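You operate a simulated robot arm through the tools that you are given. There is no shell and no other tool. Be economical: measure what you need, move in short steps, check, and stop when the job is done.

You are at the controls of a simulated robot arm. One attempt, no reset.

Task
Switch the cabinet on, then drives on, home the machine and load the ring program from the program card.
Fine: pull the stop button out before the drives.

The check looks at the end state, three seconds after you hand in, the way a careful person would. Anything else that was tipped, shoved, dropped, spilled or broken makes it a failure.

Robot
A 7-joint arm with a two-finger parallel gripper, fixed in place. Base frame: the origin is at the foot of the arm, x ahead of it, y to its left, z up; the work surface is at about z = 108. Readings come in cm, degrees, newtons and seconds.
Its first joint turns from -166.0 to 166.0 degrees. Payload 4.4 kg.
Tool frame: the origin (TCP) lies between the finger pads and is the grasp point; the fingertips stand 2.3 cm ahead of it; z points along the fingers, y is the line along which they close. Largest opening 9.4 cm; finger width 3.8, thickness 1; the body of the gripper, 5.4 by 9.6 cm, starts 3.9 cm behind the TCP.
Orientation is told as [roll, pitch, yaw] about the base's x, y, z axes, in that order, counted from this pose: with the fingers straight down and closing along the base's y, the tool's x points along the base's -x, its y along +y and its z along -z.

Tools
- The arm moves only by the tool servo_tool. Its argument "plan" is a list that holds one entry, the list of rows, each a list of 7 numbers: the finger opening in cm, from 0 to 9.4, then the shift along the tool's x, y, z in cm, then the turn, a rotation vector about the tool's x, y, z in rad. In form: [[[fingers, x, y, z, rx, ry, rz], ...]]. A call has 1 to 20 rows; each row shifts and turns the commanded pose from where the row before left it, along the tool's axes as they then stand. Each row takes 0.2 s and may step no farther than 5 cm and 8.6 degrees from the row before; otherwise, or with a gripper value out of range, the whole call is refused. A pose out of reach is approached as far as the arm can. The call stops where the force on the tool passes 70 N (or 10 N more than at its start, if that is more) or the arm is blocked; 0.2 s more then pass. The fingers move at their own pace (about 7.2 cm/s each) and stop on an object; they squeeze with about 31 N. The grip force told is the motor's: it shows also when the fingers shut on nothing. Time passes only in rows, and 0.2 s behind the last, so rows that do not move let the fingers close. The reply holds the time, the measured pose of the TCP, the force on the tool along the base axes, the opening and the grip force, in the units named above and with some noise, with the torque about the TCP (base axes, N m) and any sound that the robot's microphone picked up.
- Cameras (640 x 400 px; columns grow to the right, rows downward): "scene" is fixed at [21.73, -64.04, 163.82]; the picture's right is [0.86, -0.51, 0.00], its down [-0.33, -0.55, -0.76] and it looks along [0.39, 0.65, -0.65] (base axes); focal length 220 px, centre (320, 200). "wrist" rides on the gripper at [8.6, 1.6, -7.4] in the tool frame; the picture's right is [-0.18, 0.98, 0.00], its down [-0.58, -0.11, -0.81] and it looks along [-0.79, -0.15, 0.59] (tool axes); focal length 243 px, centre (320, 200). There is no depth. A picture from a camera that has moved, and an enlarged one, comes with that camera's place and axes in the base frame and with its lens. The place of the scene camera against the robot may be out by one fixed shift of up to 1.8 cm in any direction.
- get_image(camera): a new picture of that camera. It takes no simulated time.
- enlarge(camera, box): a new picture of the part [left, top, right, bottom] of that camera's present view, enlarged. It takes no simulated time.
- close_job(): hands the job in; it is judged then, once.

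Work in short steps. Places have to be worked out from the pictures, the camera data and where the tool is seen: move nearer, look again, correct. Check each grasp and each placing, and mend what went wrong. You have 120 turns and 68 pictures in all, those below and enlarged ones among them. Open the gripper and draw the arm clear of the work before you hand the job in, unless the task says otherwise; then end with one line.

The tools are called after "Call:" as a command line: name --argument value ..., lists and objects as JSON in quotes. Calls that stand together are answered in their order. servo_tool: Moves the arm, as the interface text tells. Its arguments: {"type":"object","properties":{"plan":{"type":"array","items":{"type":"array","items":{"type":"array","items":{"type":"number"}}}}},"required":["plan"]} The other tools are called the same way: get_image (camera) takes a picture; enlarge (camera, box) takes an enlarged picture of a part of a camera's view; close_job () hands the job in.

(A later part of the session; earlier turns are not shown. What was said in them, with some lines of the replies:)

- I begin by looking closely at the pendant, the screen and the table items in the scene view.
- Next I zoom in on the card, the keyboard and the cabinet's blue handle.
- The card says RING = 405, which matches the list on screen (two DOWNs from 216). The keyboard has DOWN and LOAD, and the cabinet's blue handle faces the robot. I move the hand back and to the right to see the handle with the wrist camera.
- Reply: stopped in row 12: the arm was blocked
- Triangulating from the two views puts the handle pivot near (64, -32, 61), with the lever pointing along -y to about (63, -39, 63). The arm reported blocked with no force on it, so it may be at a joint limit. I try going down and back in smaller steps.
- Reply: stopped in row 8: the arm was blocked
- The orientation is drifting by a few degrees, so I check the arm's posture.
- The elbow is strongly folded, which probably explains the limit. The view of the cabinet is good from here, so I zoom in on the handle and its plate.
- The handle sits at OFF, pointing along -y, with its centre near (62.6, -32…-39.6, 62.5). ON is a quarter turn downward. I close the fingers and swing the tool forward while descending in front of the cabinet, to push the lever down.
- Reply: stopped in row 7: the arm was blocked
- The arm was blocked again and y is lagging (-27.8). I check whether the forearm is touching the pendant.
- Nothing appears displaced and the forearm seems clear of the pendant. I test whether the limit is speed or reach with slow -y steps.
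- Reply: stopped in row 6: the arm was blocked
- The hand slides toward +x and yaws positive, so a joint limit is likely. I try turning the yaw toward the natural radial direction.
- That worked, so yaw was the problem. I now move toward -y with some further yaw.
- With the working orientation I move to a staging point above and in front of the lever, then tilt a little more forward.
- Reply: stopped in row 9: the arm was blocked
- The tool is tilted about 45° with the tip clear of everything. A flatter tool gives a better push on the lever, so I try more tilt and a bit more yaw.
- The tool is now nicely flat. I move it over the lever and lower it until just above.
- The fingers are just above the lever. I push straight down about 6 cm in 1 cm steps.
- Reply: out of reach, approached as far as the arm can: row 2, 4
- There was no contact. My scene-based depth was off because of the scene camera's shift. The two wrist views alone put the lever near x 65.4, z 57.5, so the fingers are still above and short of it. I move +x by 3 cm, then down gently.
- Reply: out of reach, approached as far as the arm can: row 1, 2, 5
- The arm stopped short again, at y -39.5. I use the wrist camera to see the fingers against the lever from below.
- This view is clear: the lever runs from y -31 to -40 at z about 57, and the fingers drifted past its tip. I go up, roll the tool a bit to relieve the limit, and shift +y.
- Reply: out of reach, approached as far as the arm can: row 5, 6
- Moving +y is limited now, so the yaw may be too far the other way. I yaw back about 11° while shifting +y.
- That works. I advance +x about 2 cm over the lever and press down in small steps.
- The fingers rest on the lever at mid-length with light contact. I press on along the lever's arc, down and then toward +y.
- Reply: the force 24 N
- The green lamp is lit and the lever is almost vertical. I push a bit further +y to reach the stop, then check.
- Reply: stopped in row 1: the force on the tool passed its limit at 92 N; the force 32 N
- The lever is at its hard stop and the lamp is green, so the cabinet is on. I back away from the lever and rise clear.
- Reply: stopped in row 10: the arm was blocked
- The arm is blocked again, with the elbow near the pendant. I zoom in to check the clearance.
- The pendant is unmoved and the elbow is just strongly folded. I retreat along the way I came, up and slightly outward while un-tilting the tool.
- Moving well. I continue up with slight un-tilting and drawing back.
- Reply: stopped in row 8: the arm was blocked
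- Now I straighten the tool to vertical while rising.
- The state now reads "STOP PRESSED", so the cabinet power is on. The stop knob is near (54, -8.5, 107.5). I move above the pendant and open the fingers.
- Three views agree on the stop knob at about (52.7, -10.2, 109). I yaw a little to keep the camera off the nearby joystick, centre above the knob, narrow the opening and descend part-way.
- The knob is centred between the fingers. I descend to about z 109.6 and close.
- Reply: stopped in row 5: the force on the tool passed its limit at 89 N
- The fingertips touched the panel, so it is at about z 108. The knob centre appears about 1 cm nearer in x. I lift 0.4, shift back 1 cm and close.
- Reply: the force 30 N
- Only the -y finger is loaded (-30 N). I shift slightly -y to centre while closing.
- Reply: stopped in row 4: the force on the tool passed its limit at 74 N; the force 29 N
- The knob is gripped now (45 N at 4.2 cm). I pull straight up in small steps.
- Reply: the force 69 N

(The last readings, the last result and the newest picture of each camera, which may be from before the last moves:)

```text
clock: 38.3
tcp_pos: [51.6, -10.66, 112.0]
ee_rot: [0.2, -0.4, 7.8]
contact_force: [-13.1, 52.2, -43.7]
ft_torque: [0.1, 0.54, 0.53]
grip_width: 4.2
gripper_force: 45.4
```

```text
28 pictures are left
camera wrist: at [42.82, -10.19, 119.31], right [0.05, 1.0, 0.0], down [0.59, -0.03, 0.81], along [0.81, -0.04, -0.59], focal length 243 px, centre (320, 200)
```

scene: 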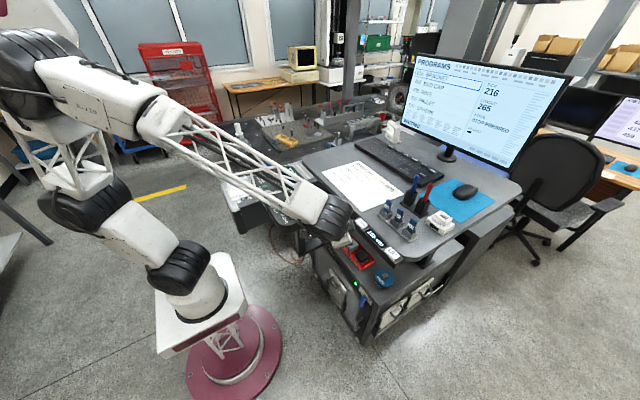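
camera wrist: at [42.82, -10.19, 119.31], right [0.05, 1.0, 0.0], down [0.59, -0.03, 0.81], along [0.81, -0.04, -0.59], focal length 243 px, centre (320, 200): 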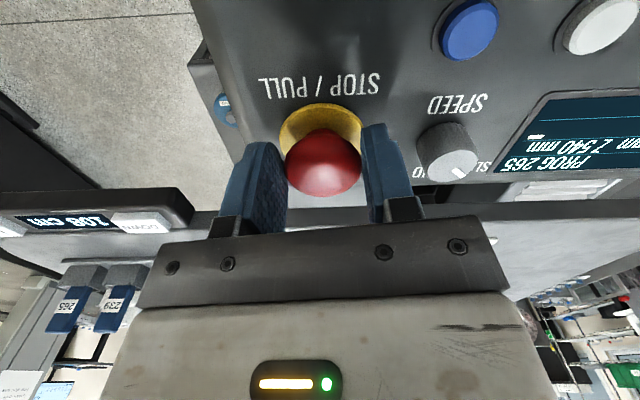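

The knob rose with the fingers, and -44 N suggests the end of travel. I open and check the screen.

Call:
servo_tool --plan '[[[6.6, 0, 0, 0, 0, 0, 0], [6.6, 0, 0, 0, 0, 0, 0], [6.6, 0, 0, -1.5, 0, 0, 0], [6.6, 0, 0, -2.5, 0, 0, 0], [6.6, 0, 0, -2.5, 0, 0, 0]]]'

Call:
enlarge --camera "scene" --box '[390, 40, 580, 160]'

Call:
get_image --camera "wrist"

```text
clock: 39.5
tcp_pos: [51.7, -10.88, 118.55]
ee_rot: [0.1, -0.5, 7.8]
contact_force: [1.0, 0.4, -0.8]
ft_torque: [-0.01, -0.04, 0.0]
grip_width: 6.57
gripper_force: 0.2
```

```text
3.33 times, centred on (485, 100) of scene
camera zoom: at [21.73, -64.04, 163.82], right [0.86, -0.51, 0.0], down [-0.33, -0.55, -0.76], along [0.39, 0.65, -0.65], focal length 735 px, centre (-230, 533)
```

zoom: 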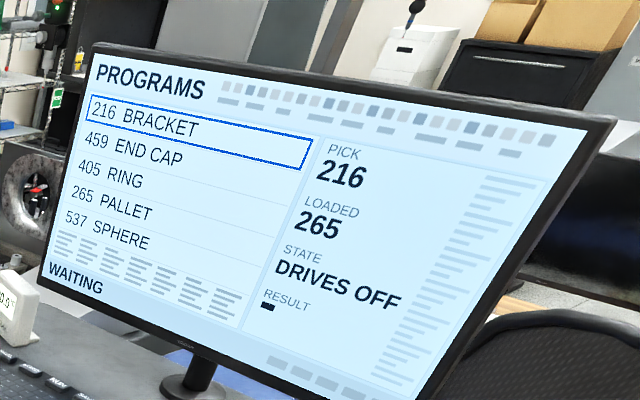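

```text
26 pictures are left
camera wrist: at [42.85, -10.3, 125.96], right [0.05, 1.0, 0.0], down [0.58, -0.03, 0.81], along [0.81, -0.04, -0.59], focal length 243 px, centre (320, 200)
```

wrist: 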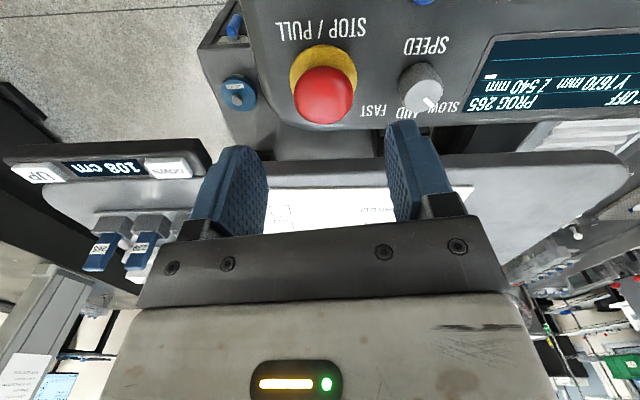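

The state is "DRIVES OFF", so the stop is released. DRIVES is estimated at (39.2, 9.5) on the panel at z 108. I rise, close the fingers and move above it.

Call:
servo_tool --plan '[[[0, 0, 0, -4, 0, 0, 0], [0, 0, 0, -4, 0, 0, 0], [0, 1.83, 3.13, 0, 0, 0, 0], [0, 1.83, 3.13, 0, 0, 0, 0], [0, 1.83, 3.13, 0, 0, 0, 0], [0, 1.83, 3.13, 0, 0, 0, 0], [0, 1.83, 3.13, 0, 0, 0, 0], [0, 1.83, 3.13, 0, 0, 0, 0], [0, 1.83, 3.13, 0, 0, 0, 0], [0, 0, 0, 0, 0, 0, 0]]]'

Call:
get_image --camera "wrist"

```text
clock: 41.7
tcp_pos: [36.02, 9.25, 126.61]
ee_rot: [0.1, -0.5, 7.8]
contact_force: [-0.7, -0.1, 0.2]
ft_torque: [-0.01, -0.02, 0.01]
grip_width: 0.0
gripper_force: 31.0
```

```text
25 pictures are left
camera wrist: at [27.13, 9.68, 133.88], right [0.05, 1.0, 0.0], down [0.58, -0.03, 0.81], along [0.81, -0.04, -0.58], focal length 243 px, centre (320, 200)
```

wrist: 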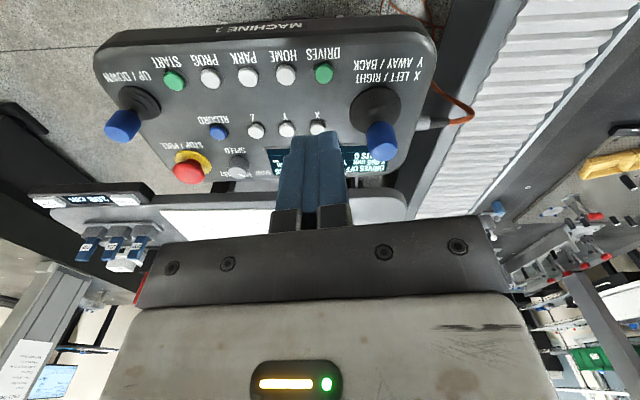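

DRIVES is at about (40.0, 9.4) and HOME at (40.0, 5.4). I position over DRIVES and press down gently.

Call:
servo_tool --plan '[[[0, -3.92, -0.44, 0, 0, 0, 0], [0, 0, 0, 3.6, 0, 0, 0], [0, 0, 0, 3.6, 0, 0, 0], [0, 0, 0, 3.6, 0, 0, 0], [0, 0, 0, 3.4, 0, 0, 0], [0, 0, 0, 0, 0, 0, 0], [0, 0, 0, 0.4, 0, 0, 0], [0, 0, 0, 0.3, 0, 0, 0], [0, 0, 0, 0.3, 0, 0, 0]]]'

Call:
get_image --camera "wrist"

```text
clock: 43.7
tcp_pos: [40.03, 9.35, 111.47]
ee_rot: [0.1, -0.5, 7.8]
contact_force: [0.2, 0.1, -0.4]
ft_torque: [0.03, -0.01, -0.02]
grip_width: 0.0
gripper_force: 30.9
```

```text
24 pictures are left
camera wrist: at [31.18, 9.79, 118.77], right [0.05, 1.0, 0.0], down [0.58, -0.03, 0.81], along [0.81, -0.04, -0.58], focal length 243 px, centre (320, 200)
```

wrist: 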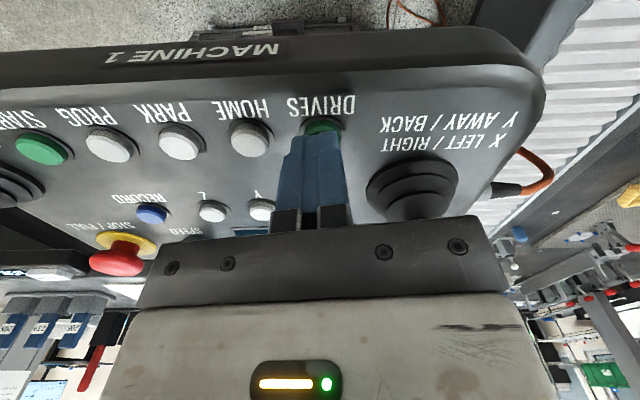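

There is no contact yet. The button centre looks slightly nearer in x (39.3), so I shift 0.6 and press further.

Call:
servo_tool --plan '[[[0, 0.6, 0, 0, 0, 0, 0], [0, 0, 0, 0.3, 0, 0, 0], [0, 0, 0, 0.3, 0, 0, 0], [0, 0, 0, 0.3, 0, 0, 0]]]'

```text
clock: 44.7
tcp_pos: [39.36, 9.24, 110.64]
ee_rot: [0.1, -0.6, 7.8]
contact_force: [-11.3, 3.4, 24.8]
ft_torque: [0.05, 0.35, 0.0]
grip_width: 0.0
gripper_force: 30.9
heard: click
```

Heard a click. I lift off and check the screen.

Call:
servo_tool --plan '[[[0, 0, 0, -1.0, 0, 0, 0], [0, 0, 0, -1.5, 0, 0, 0], [0, 0, 0, 0, 0, 0, 0]]]'

Call:
enlarge --camera "scene" --box '[390, 40, 580, 160]'

```text
clock: 45.5
tcp_pos: [39.45, 9.24, 112.93]
ee_rot: [0.1, -0.5, 7.7]
contact_force: [-0.1, -0.1, -0.5]
ft_torque: [0.02, 0.01, -0.01]
grip_width: 0.02
gripper_force: 30.9
```

```text
3.33 times, centred on (485, 100) of scene
camera zoom: at [21.73, -64.04, 163.82], right [0.86, -0.51, 0.0], down [-0.33, -0.55, -0.76], along [0.39, 0.65, -0.65], focal length 735 px, centre (-230, 533)
```

zoom: 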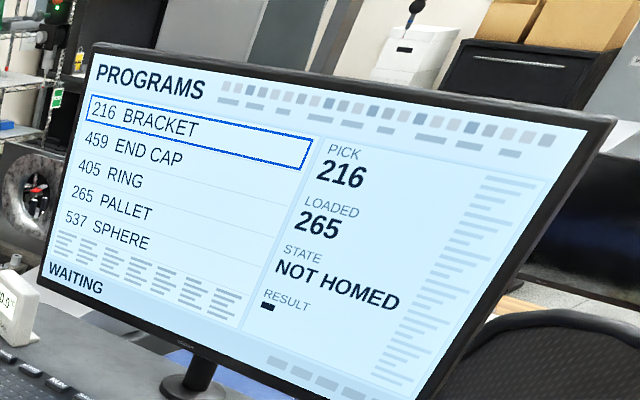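

The drives are on and the state is "NOT HOMED". HOME is about 3.9 cm toward -y, so I move there and press the same way.

Call:
servo_tool --plan '[[[0, 0.52, -3.81, 0, 0, 0, 0], [0, 0, 0, 0, 0, 0, 0], [0, 0, 0, 1.2, 0, 0, 0], [0, 0, 0, 0.4, 0, 0, 0], [0, 0, 0, 0.4, 0, 0, 0], [0, 0, 0, 0.3, 0, 0, 0], [0, 0, 0, -0.8, 0, 0, 0], [0, 0, 0, -2, 0, 0, 0]]]'

Call:
enlarge --camera "scene" --box '[390, 40, 580, 160]'

```text
clock: 47.3
tcp_pos: [39.49, 5.35, 113.51]
ee_rot: [0.1, -0.5, 7.8]
contact_force: [-0.2, 0.4, -0.5]
ft_torque: [0.0, 0.0, 0.01]
grip_width: 0.01
gripper_force: 30.9
heard: click
```

```text
3.33 times, centred on (485, 100) of scene
camera zoom: at [21.73, -64.04, 163.82], right [0.86, -0.51, 0.0], down [-0.33, -0.55, -0.76], along [0.39, 0.65, -0.65], focal length 735 px, centre (-230, 533)
```

zoom: 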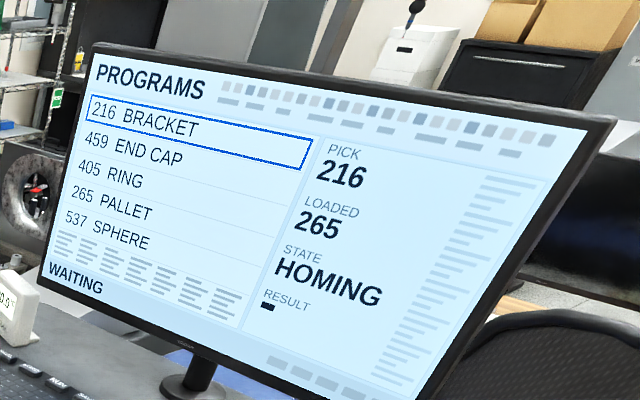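

Homing has started. The keyboard keys DOWN, near (99.7, -20), and LOAD, near (106, 0.5), need an outward-tilted tool. I rise and travel toward them.

Call:
servo_tool --plan '[[[0, 0, 0, -4.5, 0, 0, 0], [0, 0, 0, -4.5, 0, 0, 0], [0, 0, 0, -4.5, 0, 0, 0], [0, 0, 0, -4.5, 0, 0, 0], [0, -3.04, -2.35, 0, 0, 0, 0.02], [0, -3.04, -2.35, 0, 0, 0, 0.02], [0, -3.04, -2.35, 0, 0, 0, 0.02], [0, -3.04, -2.35, 0, 0, 0, 0.02], [0, -3.04, -2.35, 0, 0, 0, 0.02], [0, -3.04, -2.35, 0, 0, 0, 0.02], [0, -3.04, -2.1, 0, 0, 0, 0.02], [0, -3.04, -2, 0, 0, 0, 0.02], [0, -3.04, -2, 0, 0, 0, 0.02], [0, -3.04, -1.8, 0, 0, 0, 0.02], [0, -3.04, -1.5, 0, 0, 0, 0.02], [0, -3.04, -1.5, 0, 0, 0, 0.02]]]'

Call:
get_image --camera "scene"

Call:
get_image --camera "wrist"

```text
clock: 50.7
tcp_pos: [76.71, -18.54, 131.62]
ee_rot: [0.2, -0.5, -6.0]
contact_force: [0.0, 0.6, 0.4]
ft_torque: [0.01, -0.02, -0.01]
grip_width: 0.0
gripper_force: 31.0
```

```text
21 pictures are left
```

scene: 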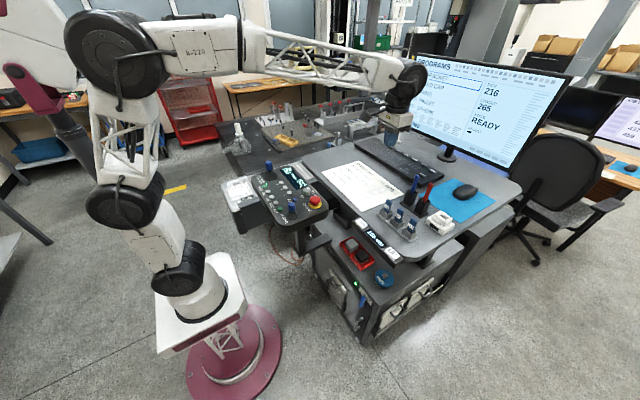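

```text
20 pictures are left
camera wrist: at [68.17, -16.11, 138.95], right [0.29, 0.96, 0.01], down [0.56, -0.17, 0.81], along [0.78, -0.23, -0.59], focal length 243 px, centre (320, 200)
```

wrist: 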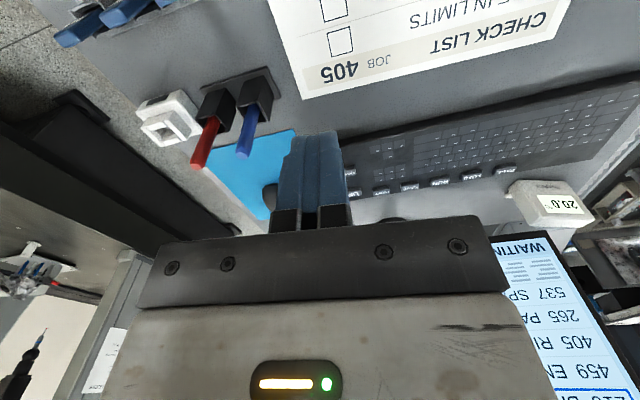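

The screen reads "READY", so homing is finished. I now advance toward the keyboard with an outward tilt.

Call:
servo_tool --plan '[[[0, -3.2, 0.24, 2, 0, -0.12, 0], [0, -2.93, 0.24, 2.38, 0, -0.12, 0], [0, -2.62, 0.24, 2.71, 0, -0.12, 0], [0, -2.27, 0.24, 3.01, 0, -0.12, 0], [0, -1.89, 0.24, 3.27, 0, -0.12, 0], [0, 0, 0, 0, 0, 0, 0]]]'

Call:
get_image --camera "wrist"

Call:
enlarge --camera "scene" --box '[350, 80, 480, 210]'

```text
clock: 52.1
tcp_pos: [92.58, -19.04, 121.67]
ee_rot: [0.2, -35.0, -6.2]
contact_force: [0.6, -0.7, -0.1]
ft_torque: [0.03, 0.04, 0.04]
grip_width: 0.02
gripper_force: 30.7
```

```text
19 pictures are left
camera wrist: at [81.45, -16.18, 122.85], right [0.25, 0.96, 0.11], down [0.0, -0.11, 0.99], along [0.97, -0.25, -0.03], focal length 243 px, centre (320, 200)
```

wrist: 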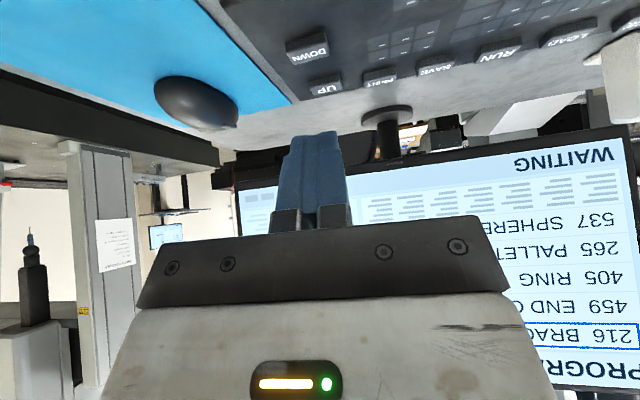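

```text
3.08 times, centred on (415, 145) of scene
camera zoom: at [21.73, -64.04, 163.82], right [0.86, -0.51, 0.0], down [-0.33, -0.55, -0.76], along [0.39, 0.65, -0.65], focal length 678 px, centre (28, 369)
```

zoom: 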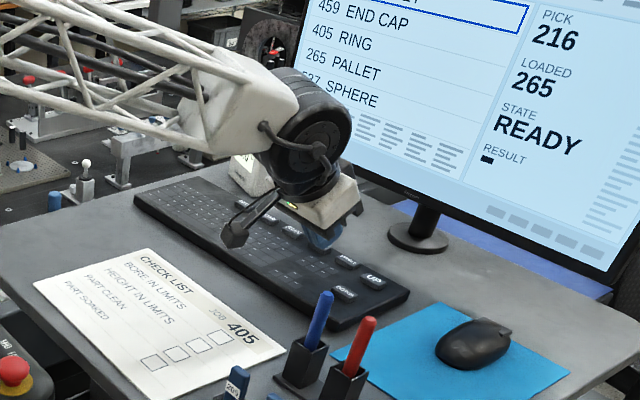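

Combining rays gives DOWN at (99.75, -20.5, 110.1) and LOAD at (105.5, 0, ~110.8). I move the fingertip edge to about 1 cm above DOWN.

Call:
servo_tool --plan '[[[0, -0.6, -0.22, 3.5, 0, 0, 0], [0, -0.6, -0.22, 3.5, 0, 0, 0], [0, -0.6, -0.22, 3.5, 0, 0, 0], [0, 0, 0, 0, 0, 0, 0]]]'

Call:
get_image --camera "wrist"

```text
clock: 53.1
tcp_pos: [99.91, -20.52, 114.12]
ee_rot: [0.2, -34.9, -6.1]
contact_force: [0.0, -0.6, 0.6]
ft_torque: [-0.01, 0.0, 0.0]
grip_width: 0.02
gripper_force: 30.8
```

```text
17 pictures are left
camera wrist: at [88.8, -17.69, 115.23], right [0.25, 0.96, 0.11], down [0.0, -0.11, 0.99], along [0.97, -0.25, -0.03], focal length 243 px, centre (320, 200)
```

wrist: 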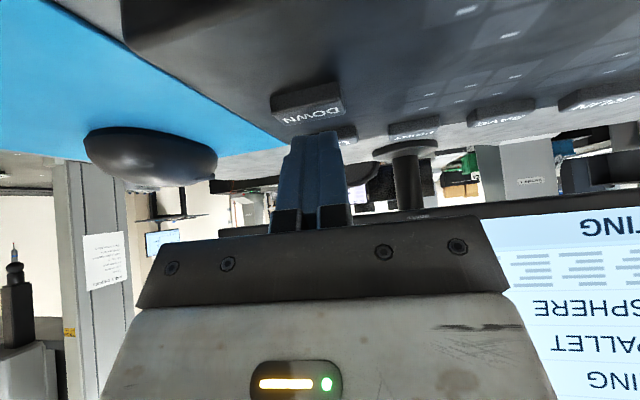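

The fingertip is right above DOWN. I press slowly.

Call:
servo_tool --plan '[[[0, 0.23, 0, 0.33, 0, 0, 0], [0, 0.23, 0, 0.33, 0, 0, 0], [0, 0.23, 0, 0.33, 0, 0, 0]]]'

```text
clock: 53.9
tcp_pos: [100.05, -20.41, 113.17]
ee_rot: [0.3, -35.0, -6.1]
contact_force: [-7.2, 1.4, 20.7]
ft_torque: [0.04, 0.25, -0.03]
grip_width: 0.0
gripper_force: 30.3
heard: click
```

A click came at z 113.2. I release and look at the pick.

Call:
servo_tool --plan '[[[0, -0.57, 0, -0.82, 0, 0, 0], [0, -0.3, 0, -0.4, 0, 0, 0]]]'

Call:
enlarge --camera "scene" --box '[390, 40, 580, 160]'

```text
clock: 54.5
tcp_pos: [100.09, -20.34, 114.32]
ee_rot: [0.3, -34.9, -6.1]
contact_force: [-0.4, -0.6, -0.4]
ft_torque: [-0.03, -0.01, -0.04]
grip_width: 0.0
gripper_force: 30.9
```

```text
3.33 times, centred on (485, 100) of scene
camera zoom: at [21.73, -64.04, 163.82], right [0.86, -0.51, 0.0], down [-0.33, -0.55, -0.76], along [0.39, 0.65, -0.65], focal length 735 px, centre (-230, 533)
```

zoom: 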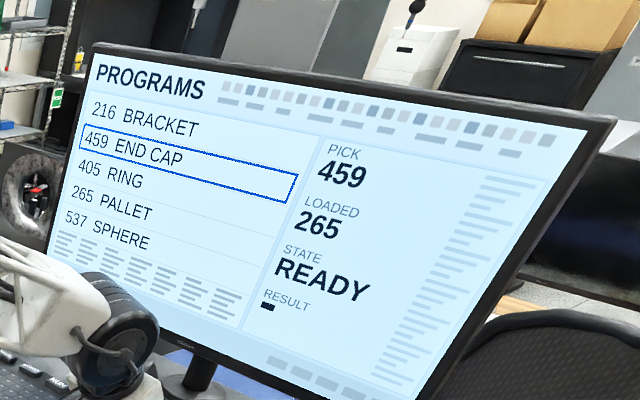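

The pick is now 459. I press DOWN once more and release.

Call:
servo_tool --plan '[[[0, 0.23, 0, 0.33, 0, 0, 0], [0, 0.23, 0, 0.33, 0, 0, 0], [0, 0.23, 0, 0.33, 0, 0, 0], [0, 0.05, 0, 0.07, 0, 0, 0], [0, -0.57, 0, -0.82, 0, 0, 0], [0, -0.57, 0, -0.82, 0, 0, 0], [0, -0.57, 0, -0.82, 0, 0, 0]]]'

Call:
enlarge --camera "scene" --box '[390, 40, 580, 160]'

```text
clock: 56.1
tcp_pos: [100.02, -20.33, 116.31]
ee_rot: [0.3, -34.7, -6.0]
contact_force: [0.7, 0.5, -0.3]
ft_torque: [-0.01, -0.02, -0.03]
grip_width: 0.0
gripper_force: 31.4
heard: click
```

```text
3.33 times, centred on (485, 100) of scene
camera zoom: at [21.73, -64.04, 163.82], right [0.86, -0.51, 0.0], down [-0.33, -0.55, -0.76], along [0.39, 0.65, -0.65], focal length 735 px, centre (-230, 533)
```

zoom: 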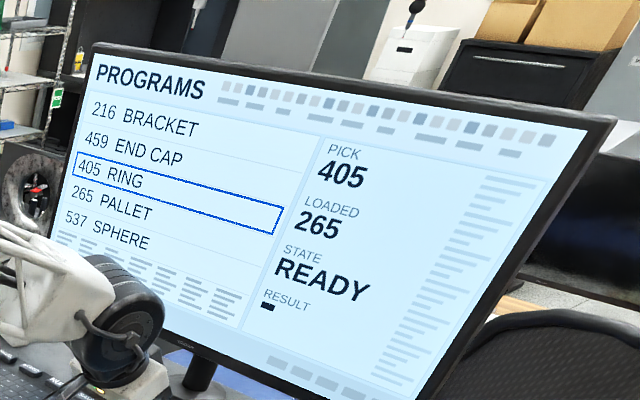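

The pick is 405 RING. I move over toward LOAD at the same height and look.

Call:
servo_tool --plan '[[[0, -0.54, 4.06, -0.11, 0, 0, 0], [0, -0.54, 4.06, -0.11, 0, 0, 0], [0, -0.54, 4.06, -0.11, 0, 0, 0], [0, -0.54, 4.06, -0.11, 0, 0, 0], [0, -0.54, 4.06, -0.11, 0, 0, 0], [0, 0, 0, 0, 0, 0, 0]]]'

Call:
get_image --camera "wrist"

```text
clock: 57.5
tcp_pos: [104.12, -0.45, 118.29]
ee_rot: [0.4, -34.9, -6.1]
contact_force: [0.1, 0.0, 0.3]
ft_torque: [-0.02, -0.02, 0.0]
grip_width: 0.0
gripper_force: 30.5
```

```text
14 pictures are left
camera wrist: at [92.95, 2.44, 119.42], right [0.25, 0.96, 0.11], down [0.0, -0.11, 0.99], along [0.97, -0.25, -0.03], focal length 243 px, centre (320, 200)
```

wrist: 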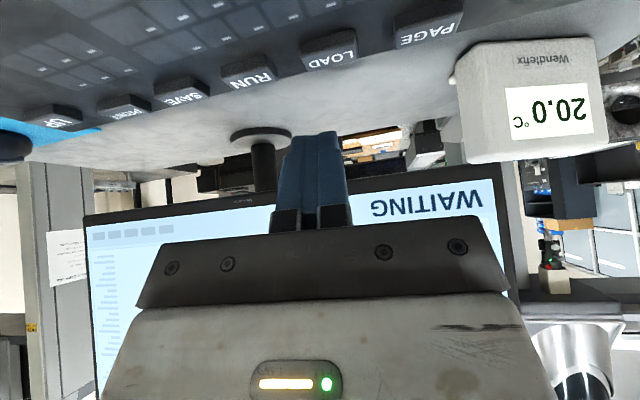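

LOAD appears at about (107, 0.4). I move the tip edge to about 1.5 cm above it and look again.

Call:
servo_tool --plan '[[[0, -0.28, 0.56, 2.2, 0, 0, 0], [0, -0.28, 0.56, 2.2, 0, 0, 0], [0, 0, 0, 0, 0, 0, 0]]]'

Call:
get_image --camera "wrist"

```text
clock: 58.3
tcp_pos: [107.18, 0.28, 115.04]
ee_rot: [0.3, -34.7, -6.1]
contact_force: [0.5, 0.2, -0.8]
ft_torque: [-0.02, -0.03, -0.03]
grip_width: 0.01
gripper_force: 31.0
```

```text
13 pictures are left
camera wrist: at [96.05, 3.2, 116.12], right [0.25, 0.96, 0.11], down [0.0, -0.11, 0.99], along [0.97, -0.25, -0.03], focal length 243 px, centre (320, 200)
```

wrist: 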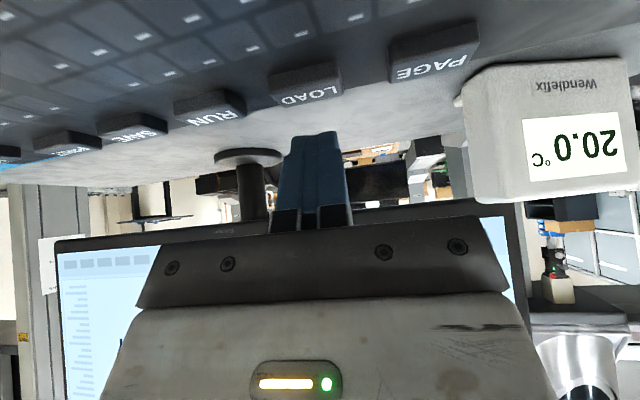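

The alignment matches how DOWN looked when it was pressed. I press LOAD slowly.

Call:
servo_tool --plan '[[[0, 0.26, 0, 0.37, 0, 0, 0], [0, 0.26, 0, 0.37, 0, 0, 0], [0, 0.26, 0, 0.37, 0, 0, 0], [0, 0.2, 0, 0.29, 0, 0, 0], [0, 0.14, 0, 0.2, 0, 0, 0]]]'

```text
clock: 59.5
tcp_pos: [107.14, 0.41, 113.34]
ee_rot: [0.3, -35.0, -6.1]
contact_force: [-8.2, -2.9, 17.9]
ft_torque: [-0.05, 0.27, 0.03]
grip_width: 0.03
gripper_force: 30.9
heard: click
```

Click. I release and check the screen.

Call:
servo_tool --plan '[[[0, -0.57, 0, -0.82, 0, 0, 0], [0, -0.57, 0, -0.82, 0, 0, 0], [0, -1.15, 0, -1.64, 0, 0, 0], [0, -1.15, 0, -1.64, 0, 0, 0]]]'

Call:
enlarge --camera "scene" --box '[390, 40, 580, 160]'

```text
clock: 60.5
tcp_pos: [107.06, 0.34, 119.02]
ee_rot: [0.2, -34.7, -6.1]
contact_force: [-0.2, 0.6, -0.7]
ft_torque: [-0.02, 0.01, 0.04]
grip_width: 0.02
gripper_force: 30.9
```

```text
3.33 times, centred on (485, 100) of scene
camera zoom: at [21.73, -64.04, 163.82], right [0.86, -0.51, 0.0], down [-0.33, -0.55, -0.76], along [0.39, 0.65, -0.65], focal length 735 px, centre (-230, 533)
```

zoom: 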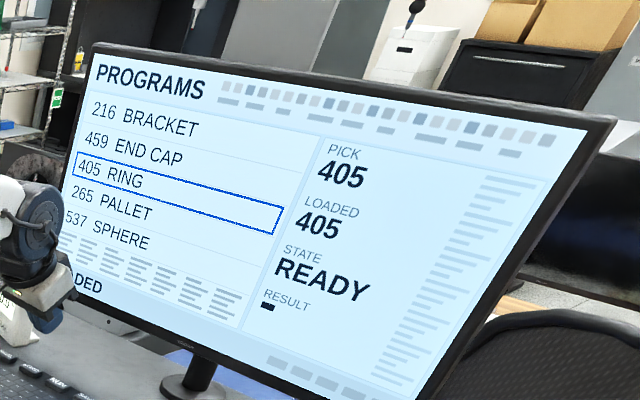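

LOADED 405 and state READY. I draw the arm back and up, un-tilt and open the gripper.

Call:
servo_tool --plan '[[[0, 0, 0, -4, 0, 0, 0], [0, 0, 0, -4, 0, 0, 0], [0, 0, 0, -4, 0, 0, 0], [0, 0, 0, -4, 0, 0, 0], [0, 0, 0, -4, 0, 0, 0], [9, 2, 0, -3, 0, 0.1, 0], [9, 2, 0, -3, 0, 0.1, 0], [9, 3, 0, -1, 0, 0.1, 0], [9, 3, 0, 0, 0, 0.1, 0], [9, 3, 0, 0, 0, 0.1, 0], [9, 3, 0, 0, 0, 0.1, 0], [9, 0, 0, 0, 0, 0, 0]]]'

Call:
get_image --camera "scene"

Call:
enlarge --camera "scene" --box '[220, 130, 480, 310]'

```text
clock: 63.1
tcp_pos: [77.39, 3.5, 136.27]
ee_rot: [0.2, -0.4, -5.9]
contact_force: [-0.7, 0.0, 0.9]
ft_torque: [-0.01, 0.02, 0.02]
grip_width: 9.02
gripper_force: 0.1
```

```text
11 pictures are left
```

scene: 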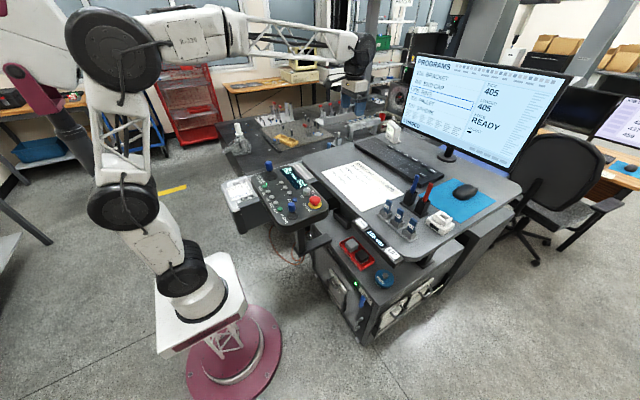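

```text
2.22 times, centred on (350, 220) of scene
camera zoom: at [21.73, -64.04, 163.82], right [0.86, -0.51, 0.0], down [-0.33, -0.55, -0.76], along [0.39, 0.65, -0.65], focal length 490 px, centre (253, 156)
```

zoom: 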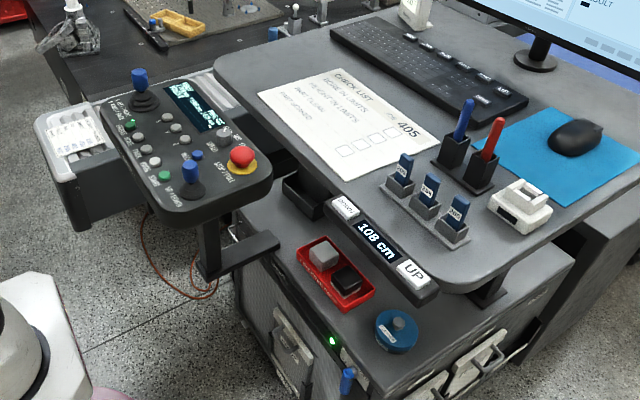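

Everything is in place, the gripper is open and the arm is clear. I hand in.

Call:
close_job

```text
The job is handed in.
```

The cabinet is on, the stop button is pulled out, the drives are on and the machine is homed. Ring program 405, as the card lists it, is loaded; the screen shows LOADED 405 and READY.
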